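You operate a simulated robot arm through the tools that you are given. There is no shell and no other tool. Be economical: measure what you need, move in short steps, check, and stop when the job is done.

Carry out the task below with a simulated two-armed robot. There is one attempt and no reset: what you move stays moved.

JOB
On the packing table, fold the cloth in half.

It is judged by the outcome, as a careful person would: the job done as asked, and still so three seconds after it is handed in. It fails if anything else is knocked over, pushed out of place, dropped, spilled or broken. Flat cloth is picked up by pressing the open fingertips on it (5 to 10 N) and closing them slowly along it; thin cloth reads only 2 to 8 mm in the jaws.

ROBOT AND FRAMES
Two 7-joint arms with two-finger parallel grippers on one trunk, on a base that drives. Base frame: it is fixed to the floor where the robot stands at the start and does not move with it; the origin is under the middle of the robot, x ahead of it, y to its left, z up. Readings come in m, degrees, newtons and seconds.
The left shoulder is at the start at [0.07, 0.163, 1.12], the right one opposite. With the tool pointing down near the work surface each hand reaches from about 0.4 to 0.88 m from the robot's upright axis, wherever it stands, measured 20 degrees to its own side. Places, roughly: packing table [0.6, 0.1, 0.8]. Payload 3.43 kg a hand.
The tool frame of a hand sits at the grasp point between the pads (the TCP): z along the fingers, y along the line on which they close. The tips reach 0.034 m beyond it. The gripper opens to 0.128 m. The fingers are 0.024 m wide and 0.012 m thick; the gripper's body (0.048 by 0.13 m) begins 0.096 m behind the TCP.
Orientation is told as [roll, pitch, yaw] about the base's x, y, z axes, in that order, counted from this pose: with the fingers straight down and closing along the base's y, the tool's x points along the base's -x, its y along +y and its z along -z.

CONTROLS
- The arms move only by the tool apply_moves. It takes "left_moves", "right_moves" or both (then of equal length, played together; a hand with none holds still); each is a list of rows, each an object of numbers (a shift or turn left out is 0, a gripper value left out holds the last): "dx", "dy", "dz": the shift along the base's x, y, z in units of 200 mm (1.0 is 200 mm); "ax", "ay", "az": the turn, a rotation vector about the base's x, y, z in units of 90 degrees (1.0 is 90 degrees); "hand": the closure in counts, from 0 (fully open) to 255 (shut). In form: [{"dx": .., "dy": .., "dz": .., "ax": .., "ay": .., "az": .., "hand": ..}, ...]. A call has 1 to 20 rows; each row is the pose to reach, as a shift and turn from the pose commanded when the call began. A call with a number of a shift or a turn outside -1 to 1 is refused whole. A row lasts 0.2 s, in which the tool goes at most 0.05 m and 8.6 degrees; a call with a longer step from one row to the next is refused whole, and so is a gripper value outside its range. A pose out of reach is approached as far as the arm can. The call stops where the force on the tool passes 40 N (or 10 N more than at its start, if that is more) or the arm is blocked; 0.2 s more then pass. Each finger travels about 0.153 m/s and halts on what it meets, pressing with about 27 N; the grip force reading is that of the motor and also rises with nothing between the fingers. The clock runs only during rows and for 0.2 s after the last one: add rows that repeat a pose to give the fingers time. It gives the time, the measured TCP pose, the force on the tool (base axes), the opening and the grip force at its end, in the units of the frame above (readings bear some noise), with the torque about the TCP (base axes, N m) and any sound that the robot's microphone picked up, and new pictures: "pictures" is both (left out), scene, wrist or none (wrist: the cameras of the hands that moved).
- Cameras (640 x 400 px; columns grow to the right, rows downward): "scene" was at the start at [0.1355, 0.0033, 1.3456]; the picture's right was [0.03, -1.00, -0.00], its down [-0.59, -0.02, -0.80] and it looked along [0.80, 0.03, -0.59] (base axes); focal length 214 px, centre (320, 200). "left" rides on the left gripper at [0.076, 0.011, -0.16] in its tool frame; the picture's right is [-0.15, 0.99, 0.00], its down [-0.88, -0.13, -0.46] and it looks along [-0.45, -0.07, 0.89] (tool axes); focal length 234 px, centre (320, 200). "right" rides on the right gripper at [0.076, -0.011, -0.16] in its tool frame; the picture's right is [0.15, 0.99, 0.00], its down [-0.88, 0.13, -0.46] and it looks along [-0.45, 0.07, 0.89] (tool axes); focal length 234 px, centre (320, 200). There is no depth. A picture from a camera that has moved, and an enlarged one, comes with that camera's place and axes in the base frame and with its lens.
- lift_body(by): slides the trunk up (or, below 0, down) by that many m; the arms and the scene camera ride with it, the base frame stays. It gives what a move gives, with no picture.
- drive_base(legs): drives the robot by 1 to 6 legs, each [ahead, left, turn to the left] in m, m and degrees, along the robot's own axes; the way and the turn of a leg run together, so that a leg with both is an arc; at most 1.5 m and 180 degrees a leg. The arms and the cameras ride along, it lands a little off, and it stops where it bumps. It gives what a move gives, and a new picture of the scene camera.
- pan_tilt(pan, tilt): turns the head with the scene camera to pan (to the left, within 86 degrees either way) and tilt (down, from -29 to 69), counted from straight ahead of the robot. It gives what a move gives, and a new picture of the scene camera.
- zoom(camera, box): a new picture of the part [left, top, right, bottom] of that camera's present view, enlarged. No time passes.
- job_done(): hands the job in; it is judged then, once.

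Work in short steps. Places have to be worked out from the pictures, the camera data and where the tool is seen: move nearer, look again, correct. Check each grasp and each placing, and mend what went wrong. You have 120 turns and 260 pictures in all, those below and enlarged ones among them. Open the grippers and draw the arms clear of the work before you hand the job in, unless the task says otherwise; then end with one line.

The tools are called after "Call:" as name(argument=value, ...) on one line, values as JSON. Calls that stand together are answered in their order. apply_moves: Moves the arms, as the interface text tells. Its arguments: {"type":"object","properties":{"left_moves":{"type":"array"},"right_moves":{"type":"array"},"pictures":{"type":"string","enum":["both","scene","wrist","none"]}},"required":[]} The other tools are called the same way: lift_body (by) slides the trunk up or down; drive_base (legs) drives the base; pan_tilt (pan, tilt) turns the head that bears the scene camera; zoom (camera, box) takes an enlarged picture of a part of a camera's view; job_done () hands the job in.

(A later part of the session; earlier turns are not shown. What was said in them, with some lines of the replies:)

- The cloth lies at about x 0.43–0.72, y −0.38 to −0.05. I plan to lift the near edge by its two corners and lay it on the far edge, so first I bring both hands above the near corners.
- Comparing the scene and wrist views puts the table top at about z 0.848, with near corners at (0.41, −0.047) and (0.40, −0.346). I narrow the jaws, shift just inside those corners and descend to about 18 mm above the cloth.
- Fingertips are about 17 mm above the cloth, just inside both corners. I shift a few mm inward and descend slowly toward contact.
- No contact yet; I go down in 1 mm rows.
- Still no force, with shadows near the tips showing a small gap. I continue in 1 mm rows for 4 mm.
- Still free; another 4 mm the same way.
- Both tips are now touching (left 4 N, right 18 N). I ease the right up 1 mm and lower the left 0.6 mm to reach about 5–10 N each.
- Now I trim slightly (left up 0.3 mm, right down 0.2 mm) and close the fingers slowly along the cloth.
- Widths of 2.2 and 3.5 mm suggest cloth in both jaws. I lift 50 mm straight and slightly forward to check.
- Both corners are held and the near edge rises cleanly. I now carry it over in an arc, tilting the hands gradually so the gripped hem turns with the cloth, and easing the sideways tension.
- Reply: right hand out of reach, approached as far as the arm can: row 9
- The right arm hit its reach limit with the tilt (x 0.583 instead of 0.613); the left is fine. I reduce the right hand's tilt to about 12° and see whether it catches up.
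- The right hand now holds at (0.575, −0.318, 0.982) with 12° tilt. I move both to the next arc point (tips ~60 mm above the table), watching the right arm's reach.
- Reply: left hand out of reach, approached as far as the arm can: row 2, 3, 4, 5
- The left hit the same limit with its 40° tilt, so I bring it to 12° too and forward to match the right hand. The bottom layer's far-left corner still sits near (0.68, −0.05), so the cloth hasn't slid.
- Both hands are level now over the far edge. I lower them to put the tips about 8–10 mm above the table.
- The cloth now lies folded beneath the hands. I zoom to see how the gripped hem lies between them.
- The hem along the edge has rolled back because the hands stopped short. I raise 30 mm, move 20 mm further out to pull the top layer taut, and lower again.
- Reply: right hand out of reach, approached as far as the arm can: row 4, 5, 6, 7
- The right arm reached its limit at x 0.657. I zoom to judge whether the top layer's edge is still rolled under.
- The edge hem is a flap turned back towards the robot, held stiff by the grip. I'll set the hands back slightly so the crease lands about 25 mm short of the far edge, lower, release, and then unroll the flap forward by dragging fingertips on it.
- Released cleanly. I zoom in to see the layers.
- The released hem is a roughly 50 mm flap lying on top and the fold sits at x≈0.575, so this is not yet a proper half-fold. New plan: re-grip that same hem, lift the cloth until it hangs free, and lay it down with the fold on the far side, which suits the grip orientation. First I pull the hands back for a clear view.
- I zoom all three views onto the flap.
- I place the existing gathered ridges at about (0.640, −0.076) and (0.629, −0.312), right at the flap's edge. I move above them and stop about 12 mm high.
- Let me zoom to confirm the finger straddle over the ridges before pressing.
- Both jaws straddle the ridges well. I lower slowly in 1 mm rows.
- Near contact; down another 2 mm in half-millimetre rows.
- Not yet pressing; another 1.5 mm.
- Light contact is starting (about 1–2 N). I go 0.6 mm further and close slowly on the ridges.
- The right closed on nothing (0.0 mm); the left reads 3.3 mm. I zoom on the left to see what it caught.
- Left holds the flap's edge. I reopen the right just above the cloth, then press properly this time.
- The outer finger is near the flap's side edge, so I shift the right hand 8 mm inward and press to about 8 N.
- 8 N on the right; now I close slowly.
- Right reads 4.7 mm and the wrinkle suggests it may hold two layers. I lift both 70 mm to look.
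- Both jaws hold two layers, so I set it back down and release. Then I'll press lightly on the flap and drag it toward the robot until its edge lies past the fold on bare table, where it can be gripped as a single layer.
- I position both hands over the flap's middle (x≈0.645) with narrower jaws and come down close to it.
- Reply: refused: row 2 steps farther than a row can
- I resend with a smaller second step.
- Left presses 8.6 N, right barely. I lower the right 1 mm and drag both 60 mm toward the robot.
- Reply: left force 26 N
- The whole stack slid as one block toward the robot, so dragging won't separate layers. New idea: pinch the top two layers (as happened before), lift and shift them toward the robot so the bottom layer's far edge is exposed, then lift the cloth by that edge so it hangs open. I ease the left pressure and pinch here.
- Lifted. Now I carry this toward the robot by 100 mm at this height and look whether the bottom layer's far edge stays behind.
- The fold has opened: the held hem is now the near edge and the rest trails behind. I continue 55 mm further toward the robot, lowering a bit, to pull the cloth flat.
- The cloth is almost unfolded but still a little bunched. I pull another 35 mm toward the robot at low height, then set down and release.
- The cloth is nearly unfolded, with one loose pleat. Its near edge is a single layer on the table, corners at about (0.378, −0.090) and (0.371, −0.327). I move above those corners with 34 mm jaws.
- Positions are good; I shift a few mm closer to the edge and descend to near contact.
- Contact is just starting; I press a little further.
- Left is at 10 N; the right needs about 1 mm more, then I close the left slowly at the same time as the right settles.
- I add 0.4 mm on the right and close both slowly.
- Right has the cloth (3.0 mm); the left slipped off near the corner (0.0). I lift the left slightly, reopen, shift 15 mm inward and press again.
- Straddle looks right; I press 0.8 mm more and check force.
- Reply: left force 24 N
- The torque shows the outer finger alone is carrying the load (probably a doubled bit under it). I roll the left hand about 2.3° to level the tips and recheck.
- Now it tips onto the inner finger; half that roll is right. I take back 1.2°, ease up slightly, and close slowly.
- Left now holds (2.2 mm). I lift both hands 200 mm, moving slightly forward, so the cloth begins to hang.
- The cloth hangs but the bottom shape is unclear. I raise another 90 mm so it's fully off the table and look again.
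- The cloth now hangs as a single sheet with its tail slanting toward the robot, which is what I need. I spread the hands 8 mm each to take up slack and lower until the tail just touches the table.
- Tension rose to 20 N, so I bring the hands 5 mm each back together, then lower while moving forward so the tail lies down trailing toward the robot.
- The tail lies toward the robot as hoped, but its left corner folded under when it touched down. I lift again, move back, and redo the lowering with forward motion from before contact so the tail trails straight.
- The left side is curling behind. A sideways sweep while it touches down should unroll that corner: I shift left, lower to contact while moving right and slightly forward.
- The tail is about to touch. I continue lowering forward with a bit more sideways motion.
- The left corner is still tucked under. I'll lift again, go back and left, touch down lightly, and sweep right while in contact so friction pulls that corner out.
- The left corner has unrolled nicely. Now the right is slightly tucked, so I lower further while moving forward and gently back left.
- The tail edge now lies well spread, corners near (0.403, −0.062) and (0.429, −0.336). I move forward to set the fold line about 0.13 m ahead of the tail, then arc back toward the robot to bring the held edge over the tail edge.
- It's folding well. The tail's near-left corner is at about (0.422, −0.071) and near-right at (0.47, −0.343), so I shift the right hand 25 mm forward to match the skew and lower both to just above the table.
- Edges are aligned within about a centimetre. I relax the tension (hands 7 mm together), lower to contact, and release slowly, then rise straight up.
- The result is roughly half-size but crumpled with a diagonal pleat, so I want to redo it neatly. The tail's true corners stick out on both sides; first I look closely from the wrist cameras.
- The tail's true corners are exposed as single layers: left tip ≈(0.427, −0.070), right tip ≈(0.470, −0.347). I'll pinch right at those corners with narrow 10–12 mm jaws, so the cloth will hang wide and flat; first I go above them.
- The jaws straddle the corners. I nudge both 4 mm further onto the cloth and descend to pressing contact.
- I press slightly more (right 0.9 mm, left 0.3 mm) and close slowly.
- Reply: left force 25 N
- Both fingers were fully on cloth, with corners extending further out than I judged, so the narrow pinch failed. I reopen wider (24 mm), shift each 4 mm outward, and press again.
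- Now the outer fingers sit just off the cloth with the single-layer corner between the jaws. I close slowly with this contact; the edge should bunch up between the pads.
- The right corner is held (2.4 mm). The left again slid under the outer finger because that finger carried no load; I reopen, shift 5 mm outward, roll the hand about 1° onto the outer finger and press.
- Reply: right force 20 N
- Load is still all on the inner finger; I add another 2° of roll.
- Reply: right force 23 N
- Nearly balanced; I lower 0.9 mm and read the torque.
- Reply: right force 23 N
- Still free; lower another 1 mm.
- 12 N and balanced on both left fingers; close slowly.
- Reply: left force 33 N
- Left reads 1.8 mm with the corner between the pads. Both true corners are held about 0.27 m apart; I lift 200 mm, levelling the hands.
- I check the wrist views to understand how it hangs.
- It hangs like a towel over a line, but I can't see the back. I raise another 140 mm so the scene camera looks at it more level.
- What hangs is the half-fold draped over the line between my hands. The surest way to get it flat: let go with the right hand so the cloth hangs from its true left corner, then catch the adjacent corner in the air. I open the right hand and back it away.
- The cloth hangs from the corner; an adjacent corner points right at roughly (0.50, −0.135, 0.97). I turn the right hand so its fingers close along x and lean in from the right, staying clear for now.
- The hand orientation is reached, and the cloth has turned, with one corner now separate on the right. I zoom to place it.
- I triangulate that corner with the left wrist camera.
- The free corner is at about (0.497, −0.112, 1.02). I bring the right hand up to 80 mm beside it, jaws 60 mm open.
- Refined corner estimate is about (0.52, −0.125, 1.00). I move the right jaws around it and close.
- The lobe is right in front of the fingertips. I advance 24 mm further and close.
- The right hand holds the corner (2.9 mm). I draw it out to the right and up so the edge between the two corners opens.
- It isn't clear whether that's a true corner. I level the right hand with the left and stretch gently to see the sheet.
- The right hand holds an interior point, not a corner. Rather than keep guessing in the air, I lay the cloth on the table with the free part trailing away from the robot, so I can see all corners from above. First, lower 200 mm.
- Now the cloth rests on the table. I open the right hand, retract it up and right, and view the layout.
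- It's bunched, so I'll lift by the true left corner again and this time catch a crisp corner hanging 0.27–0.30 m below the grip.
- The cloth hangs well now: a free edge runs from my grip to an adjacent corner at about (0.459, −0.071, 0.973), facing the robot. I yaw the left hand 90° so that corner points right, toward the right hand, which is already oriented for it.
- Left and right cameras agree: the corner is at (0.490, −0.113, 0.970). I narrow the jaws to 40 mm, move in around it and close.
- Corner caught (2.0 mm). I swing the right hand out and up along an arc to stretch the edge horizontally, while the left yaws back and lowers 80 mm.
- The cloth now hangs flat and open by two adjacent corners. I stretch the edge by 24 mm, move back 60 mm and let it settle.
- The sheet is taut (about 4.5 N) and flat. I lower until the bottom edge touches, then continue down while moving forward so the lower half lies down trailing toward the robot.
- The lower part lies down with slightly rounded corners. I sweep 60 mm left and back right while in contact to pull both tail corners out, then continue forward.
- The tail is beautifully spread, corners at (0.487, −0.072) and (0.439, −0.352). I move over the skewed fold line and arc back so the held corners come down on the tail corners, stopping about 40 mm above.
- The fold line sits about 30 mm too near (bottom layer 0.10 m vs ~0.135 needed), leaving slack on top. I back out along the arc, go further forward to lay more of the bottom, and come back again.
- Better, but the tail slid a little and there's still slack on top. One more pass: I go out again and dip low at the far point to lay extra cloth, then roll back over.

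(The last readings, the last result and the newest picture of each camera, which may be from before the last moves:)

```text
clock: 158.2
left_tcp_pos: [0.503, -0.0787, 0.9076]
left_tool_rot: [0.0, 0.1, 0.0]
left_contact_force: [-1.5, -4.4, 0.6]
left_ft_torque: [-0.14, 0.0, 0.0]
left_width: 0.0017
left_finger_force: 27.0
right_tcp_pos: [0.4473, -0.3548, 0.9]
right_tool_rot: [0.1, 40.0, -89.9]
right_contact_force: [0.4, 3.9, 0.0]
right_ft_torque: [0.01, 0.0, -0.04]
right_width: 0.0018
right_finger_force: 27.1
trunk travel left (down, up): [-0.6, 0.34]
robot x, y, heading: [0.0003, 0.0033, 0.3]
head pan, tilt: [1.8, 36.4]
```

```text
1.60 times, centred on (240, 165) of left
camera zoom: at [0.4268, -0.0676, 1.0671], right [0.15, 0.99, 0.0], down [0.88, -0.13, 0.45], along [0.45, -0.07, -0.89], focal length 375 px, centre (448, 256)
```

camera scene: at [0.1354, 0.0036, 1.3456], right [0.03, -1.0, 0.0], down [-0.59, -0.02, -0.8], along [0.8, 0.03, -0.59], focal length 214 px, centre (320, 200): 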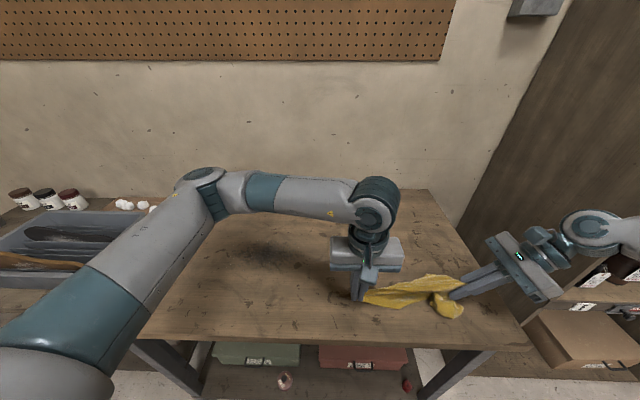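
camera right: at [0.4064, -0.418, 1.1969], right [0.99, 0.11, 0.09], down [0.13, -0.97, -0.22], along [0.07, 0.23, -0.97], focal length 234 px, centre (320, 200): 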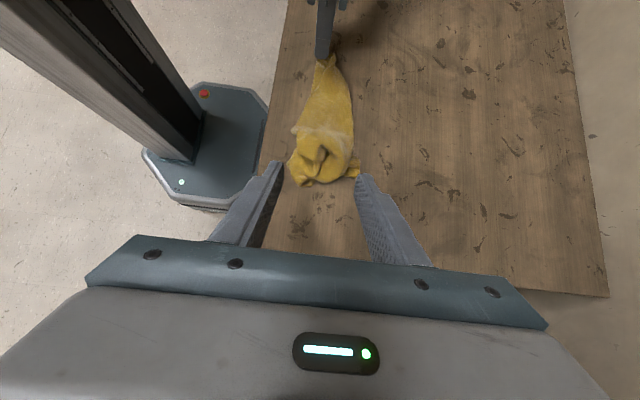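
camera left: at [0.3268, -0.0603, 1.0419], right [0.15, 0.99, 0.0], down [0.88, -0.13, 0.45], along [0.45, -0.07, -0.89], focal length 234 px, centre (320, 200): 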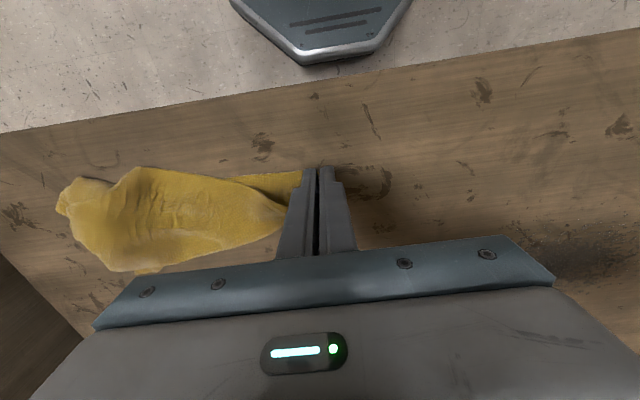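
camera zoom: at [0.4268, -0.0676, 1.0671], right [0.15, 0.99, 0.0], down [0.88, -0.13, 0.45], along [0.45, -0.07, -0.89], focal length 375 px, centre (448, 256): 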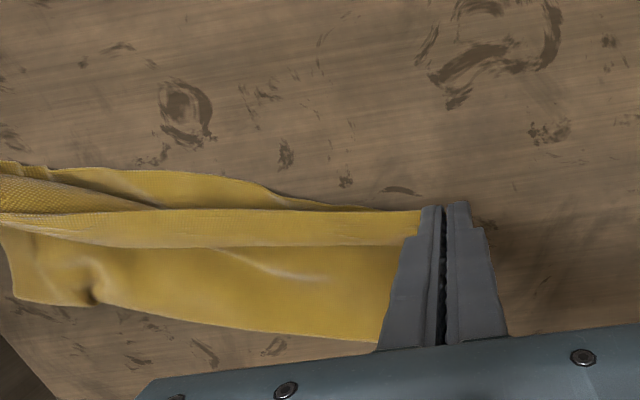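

Held edge and tail now line up within about a centimetre, and the depth looks near half. I lower onto the tail and release gently, then retreat both hands upward and out.

Call:
apply_moves(left_moves=[{"dz": -0.05}, {"dz": -0.1, "dx": -0.01}, {"dz": -0.125, "dx": -0.015}, {"dz": -0.125, "dx": -0.015}, {"dz": -0.125, "dx": -0.015, "hand": 242}, {"dz": -0.125, "dx": -0.015, "hand": 228}, {"dz": -0.125, "dx": -0.015, "hand": 214}, {"dz": -0.125, "dx": -0.015, "hand": 200}, {"dz": -0.125, "dx": -0.015, "hand": 186}, {"dz": -0.05, "dx": -0.015}, {"dz": 0.1, "dx": -0.015}, {"dz": 0.3, "dx": -0.015}, {"dz": 0.5, "dx": -0.015}, {"dz": 0.65, "dx": -0.015, "dy": 0.15}, {"dz": 0.75, "dx": -0.015, "dy": 0.35}, {"dz": 0.75, "dx": -0.015, "dy": 0.55}, {"dz": 0.75, "dx": -0.015, "dy": 0.75}], right_moves=[{"dz": -0.03, "dx": -0.015, "dy": 0.005}, {"dz": -0.07, "dx": -0.035, "dy": 0.01}, {"dz": -0.09, "dx": -0.04, "dy": 0.01}, {"dz": -0.09, "dx": -0.04, "dy": 0.01}, {"dz": -0.09, "dx": -0.04, "dy": 0.01, "hand": 242}, {"dz": -0.09, "dx": -0.04, "dy": 0.01, "hand": 228}, {"dz": -0.09, "dx": -0.04, "dy": 0.01, "hand": 214}, {"dz": -0.09, "dx": -0.04, "dy": 0.01, "hand": 200}, {"dz": -0.09, "dx": -0.04, "dy": 0.01, "hand": 186}, {"dz": -0.05, "dx": -0.04, "dy": -0.025}, {"dz": 0.05, "dx": -0.04, "dy": -0.1}, {"dz": 0.2, "dx": -0.04, "dy": -0.18}, {"dz": 0.4, "dx": -0.04, "dy": -0.22}, {"dz": 0.6, "dx": -0.04, "dy": -0.22}, {"dz": 0.7, "dx": -0.04, "dy": -0.22}, {"dz": 0.7, "dx": -0.04, "dy": -0.22}, {"dz": 0.7, "dx": -0.04, "dy": -0.22}], pictures="none")

Call:
zoom(camera="scene", box=[310, 200, 470, 310])

Call:
zoom(camera="right", box=[220, 0, 460, 200])

```text
clock: 161.8
left_tcp_pos: [0.5005, 0.0686, 1.0581]
left_tool_rot: [-0.1, 0.0, -0.1]
left_contact_force: [0.2, 0.3, 0.4]
left_ft_torque: [-0.02, 0.02, -0.04]
left_width: 0.0347
left_finger_force: 0.0
right_tcp_pos: [0.4399, -0.3983, 1.039]
right_tool_rot: [0.0, 39.9, -90.0]
right_contact_force: [0.4, 0.9, 1.0]
right_ft_torque: [-0.02, 0.01, -0.01]
right_width: 0.0347
right_finger_force: 0.2
trunk travel left (down, up): [-0.6, 0.34]
robot x, y, heading: [0.0025, -0.003, -0.1]
head pan, tilt: [1.8, 36.4]
```

```text
3.64 times, centred on (390, 255) of scene
camera zoom: at [0.1353, 0.0055, 1.3456], right [0.03, -1.0, 0.0], down [-0.59, -0.02, -0.8], along [0.8, 0.02, -0.59], focal length 780 px, centre (66, 0)
```

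zoom: 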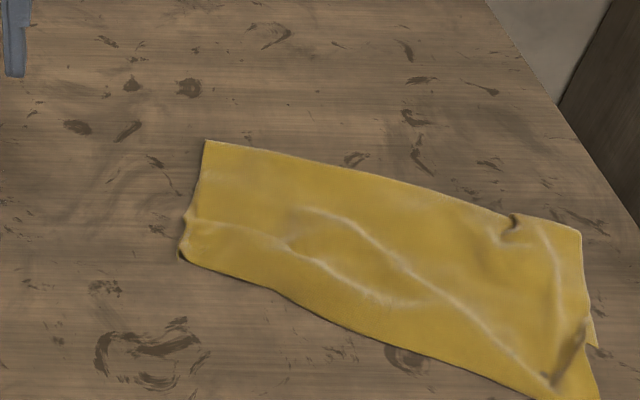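

```text
2.00 times, centred on (340, 100) of right
camera zoom: at [0.4294, -0.4425, 1.2096], right [0.99, 0.11, 0.09], down [0.13, -0.97, -0.22], along [0.07, 0.23, -0.97], focal length 468 px, centre (280, 400)
```

zoom: 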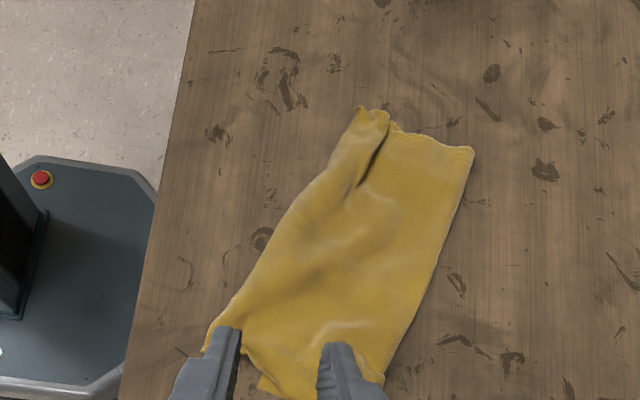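

It now lies as a neat half-fold rectangle. I back the right hand well clear and check the whole outline.

Call:
apply_moves(right_moves=[{"dz": 0.2, "dy": -0.05}, {"dz": 0.4, "dy": -0.1}, {"dz": 0.5, "dx": -0.1, "dy": -0.1}, {"dz": 0.5, "dx": -0.2, "dy": -0.1}], left_moves=[{"dz": 0.1}, {"dz": 0.2}, {"dz": 0.2, "dy": 0.1}, {"dz": 0.2, "dy": 0.2}], pictures="scene")

Call:
zoom(camera="scene", box=[340, 220, 480, 320])

Call:
zoom(camera="right", box=[220, 0, 500, 220])

```text
clock: 162.8
left_tcp_pos: [0.4981, 0.1072, 1.0971]
left_tool_rot: [0.0, 0.1, -0.1]
left_contact_force: [-0.4, -0.3, 0.8]
left_ft_torque: [-0.01, 0.02, 0.02]
left_width: 0.0348
left_finger_force: 0.1
right_tcp_pos: [0.3977, -0.4216, 1.1399]
right_tool_rot: [0.0, 40.0, -90.1]
right_contact_force: [0.6, -0.2, -0.2]
right_ft_torque: [-0.01, -0.01, -0.03]
right_width: 0.0347
right_finger_force: 0.0
trunk travel left (down, up): [-0.6, 0.34]
robot x, y, heading: [-0.0029, -0.0024, 0.2]
head pan, tilt: [1.8, 36.4]
camera scene: at [0.1345, 0.0035, 1.3457], right [0.03, -1.0, 0.0], down [-0.59, -0.02, -0.8], along [0.8, 0.03, -0.59], focal length 214 px, centre (320, 200)
```

scene: 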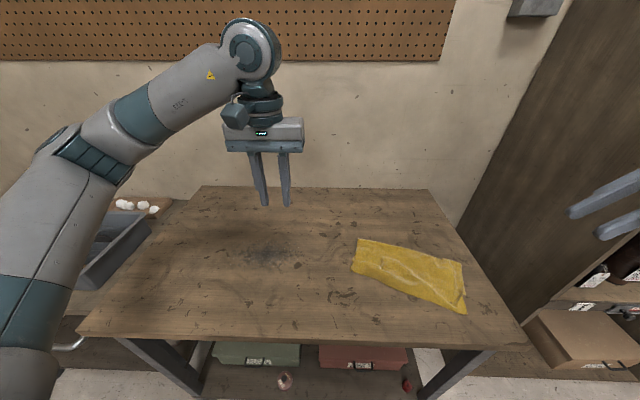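

```text
4.00 times, centred on (410, 270) of scene
camera zoom: at [0.1345, 0.0035, 1.3457], right [0.03, -1.0, 0.0], down [-0.59, -0.02, -0.8], along [0.8, 0.03, -0.59], focal length 858 px, centre (-40, -80)
```

zoom: 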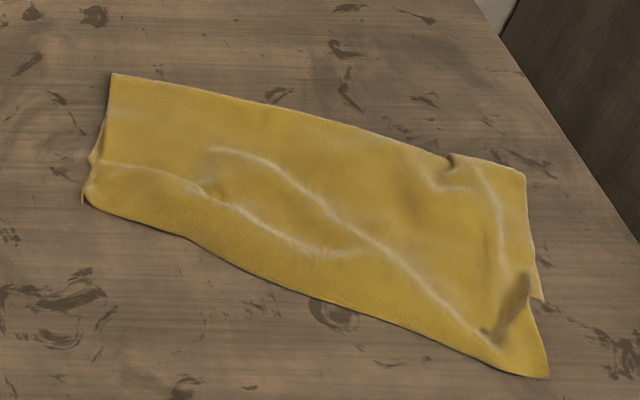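

```text
1.82 times, centred on (360, 110) of right
camera zoom: at [0.3862, -0.4663, 1.3096], right [0.99, 0.11, 0.09], down [0.13, -0.97, -0.22], along [0.07, 0.23, -0.97], focal length 426 px, centre (247, 364)
```

zoom: 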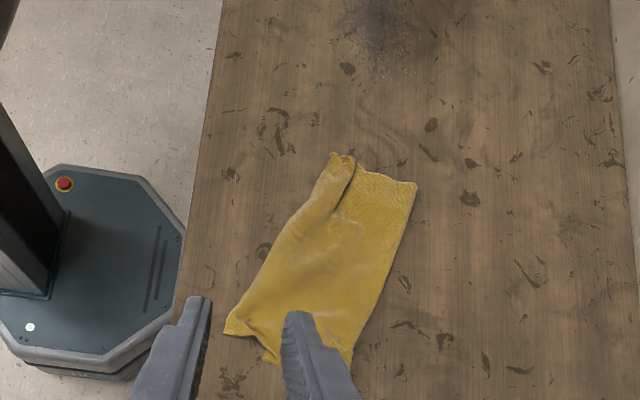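

The cloth is folded in half with its edges together and lies flat, apart from light wrinkles. Nothing else has been touched, and both hands are open and clear, so I hand the job in.

Call:
job_done()

```text
The job is handed in.
```

The cloth is folded in half on the packing table: the long edges meet to within about 1 cm, a few light wrinkles remain on top, and it lies slightly turned from where it started.
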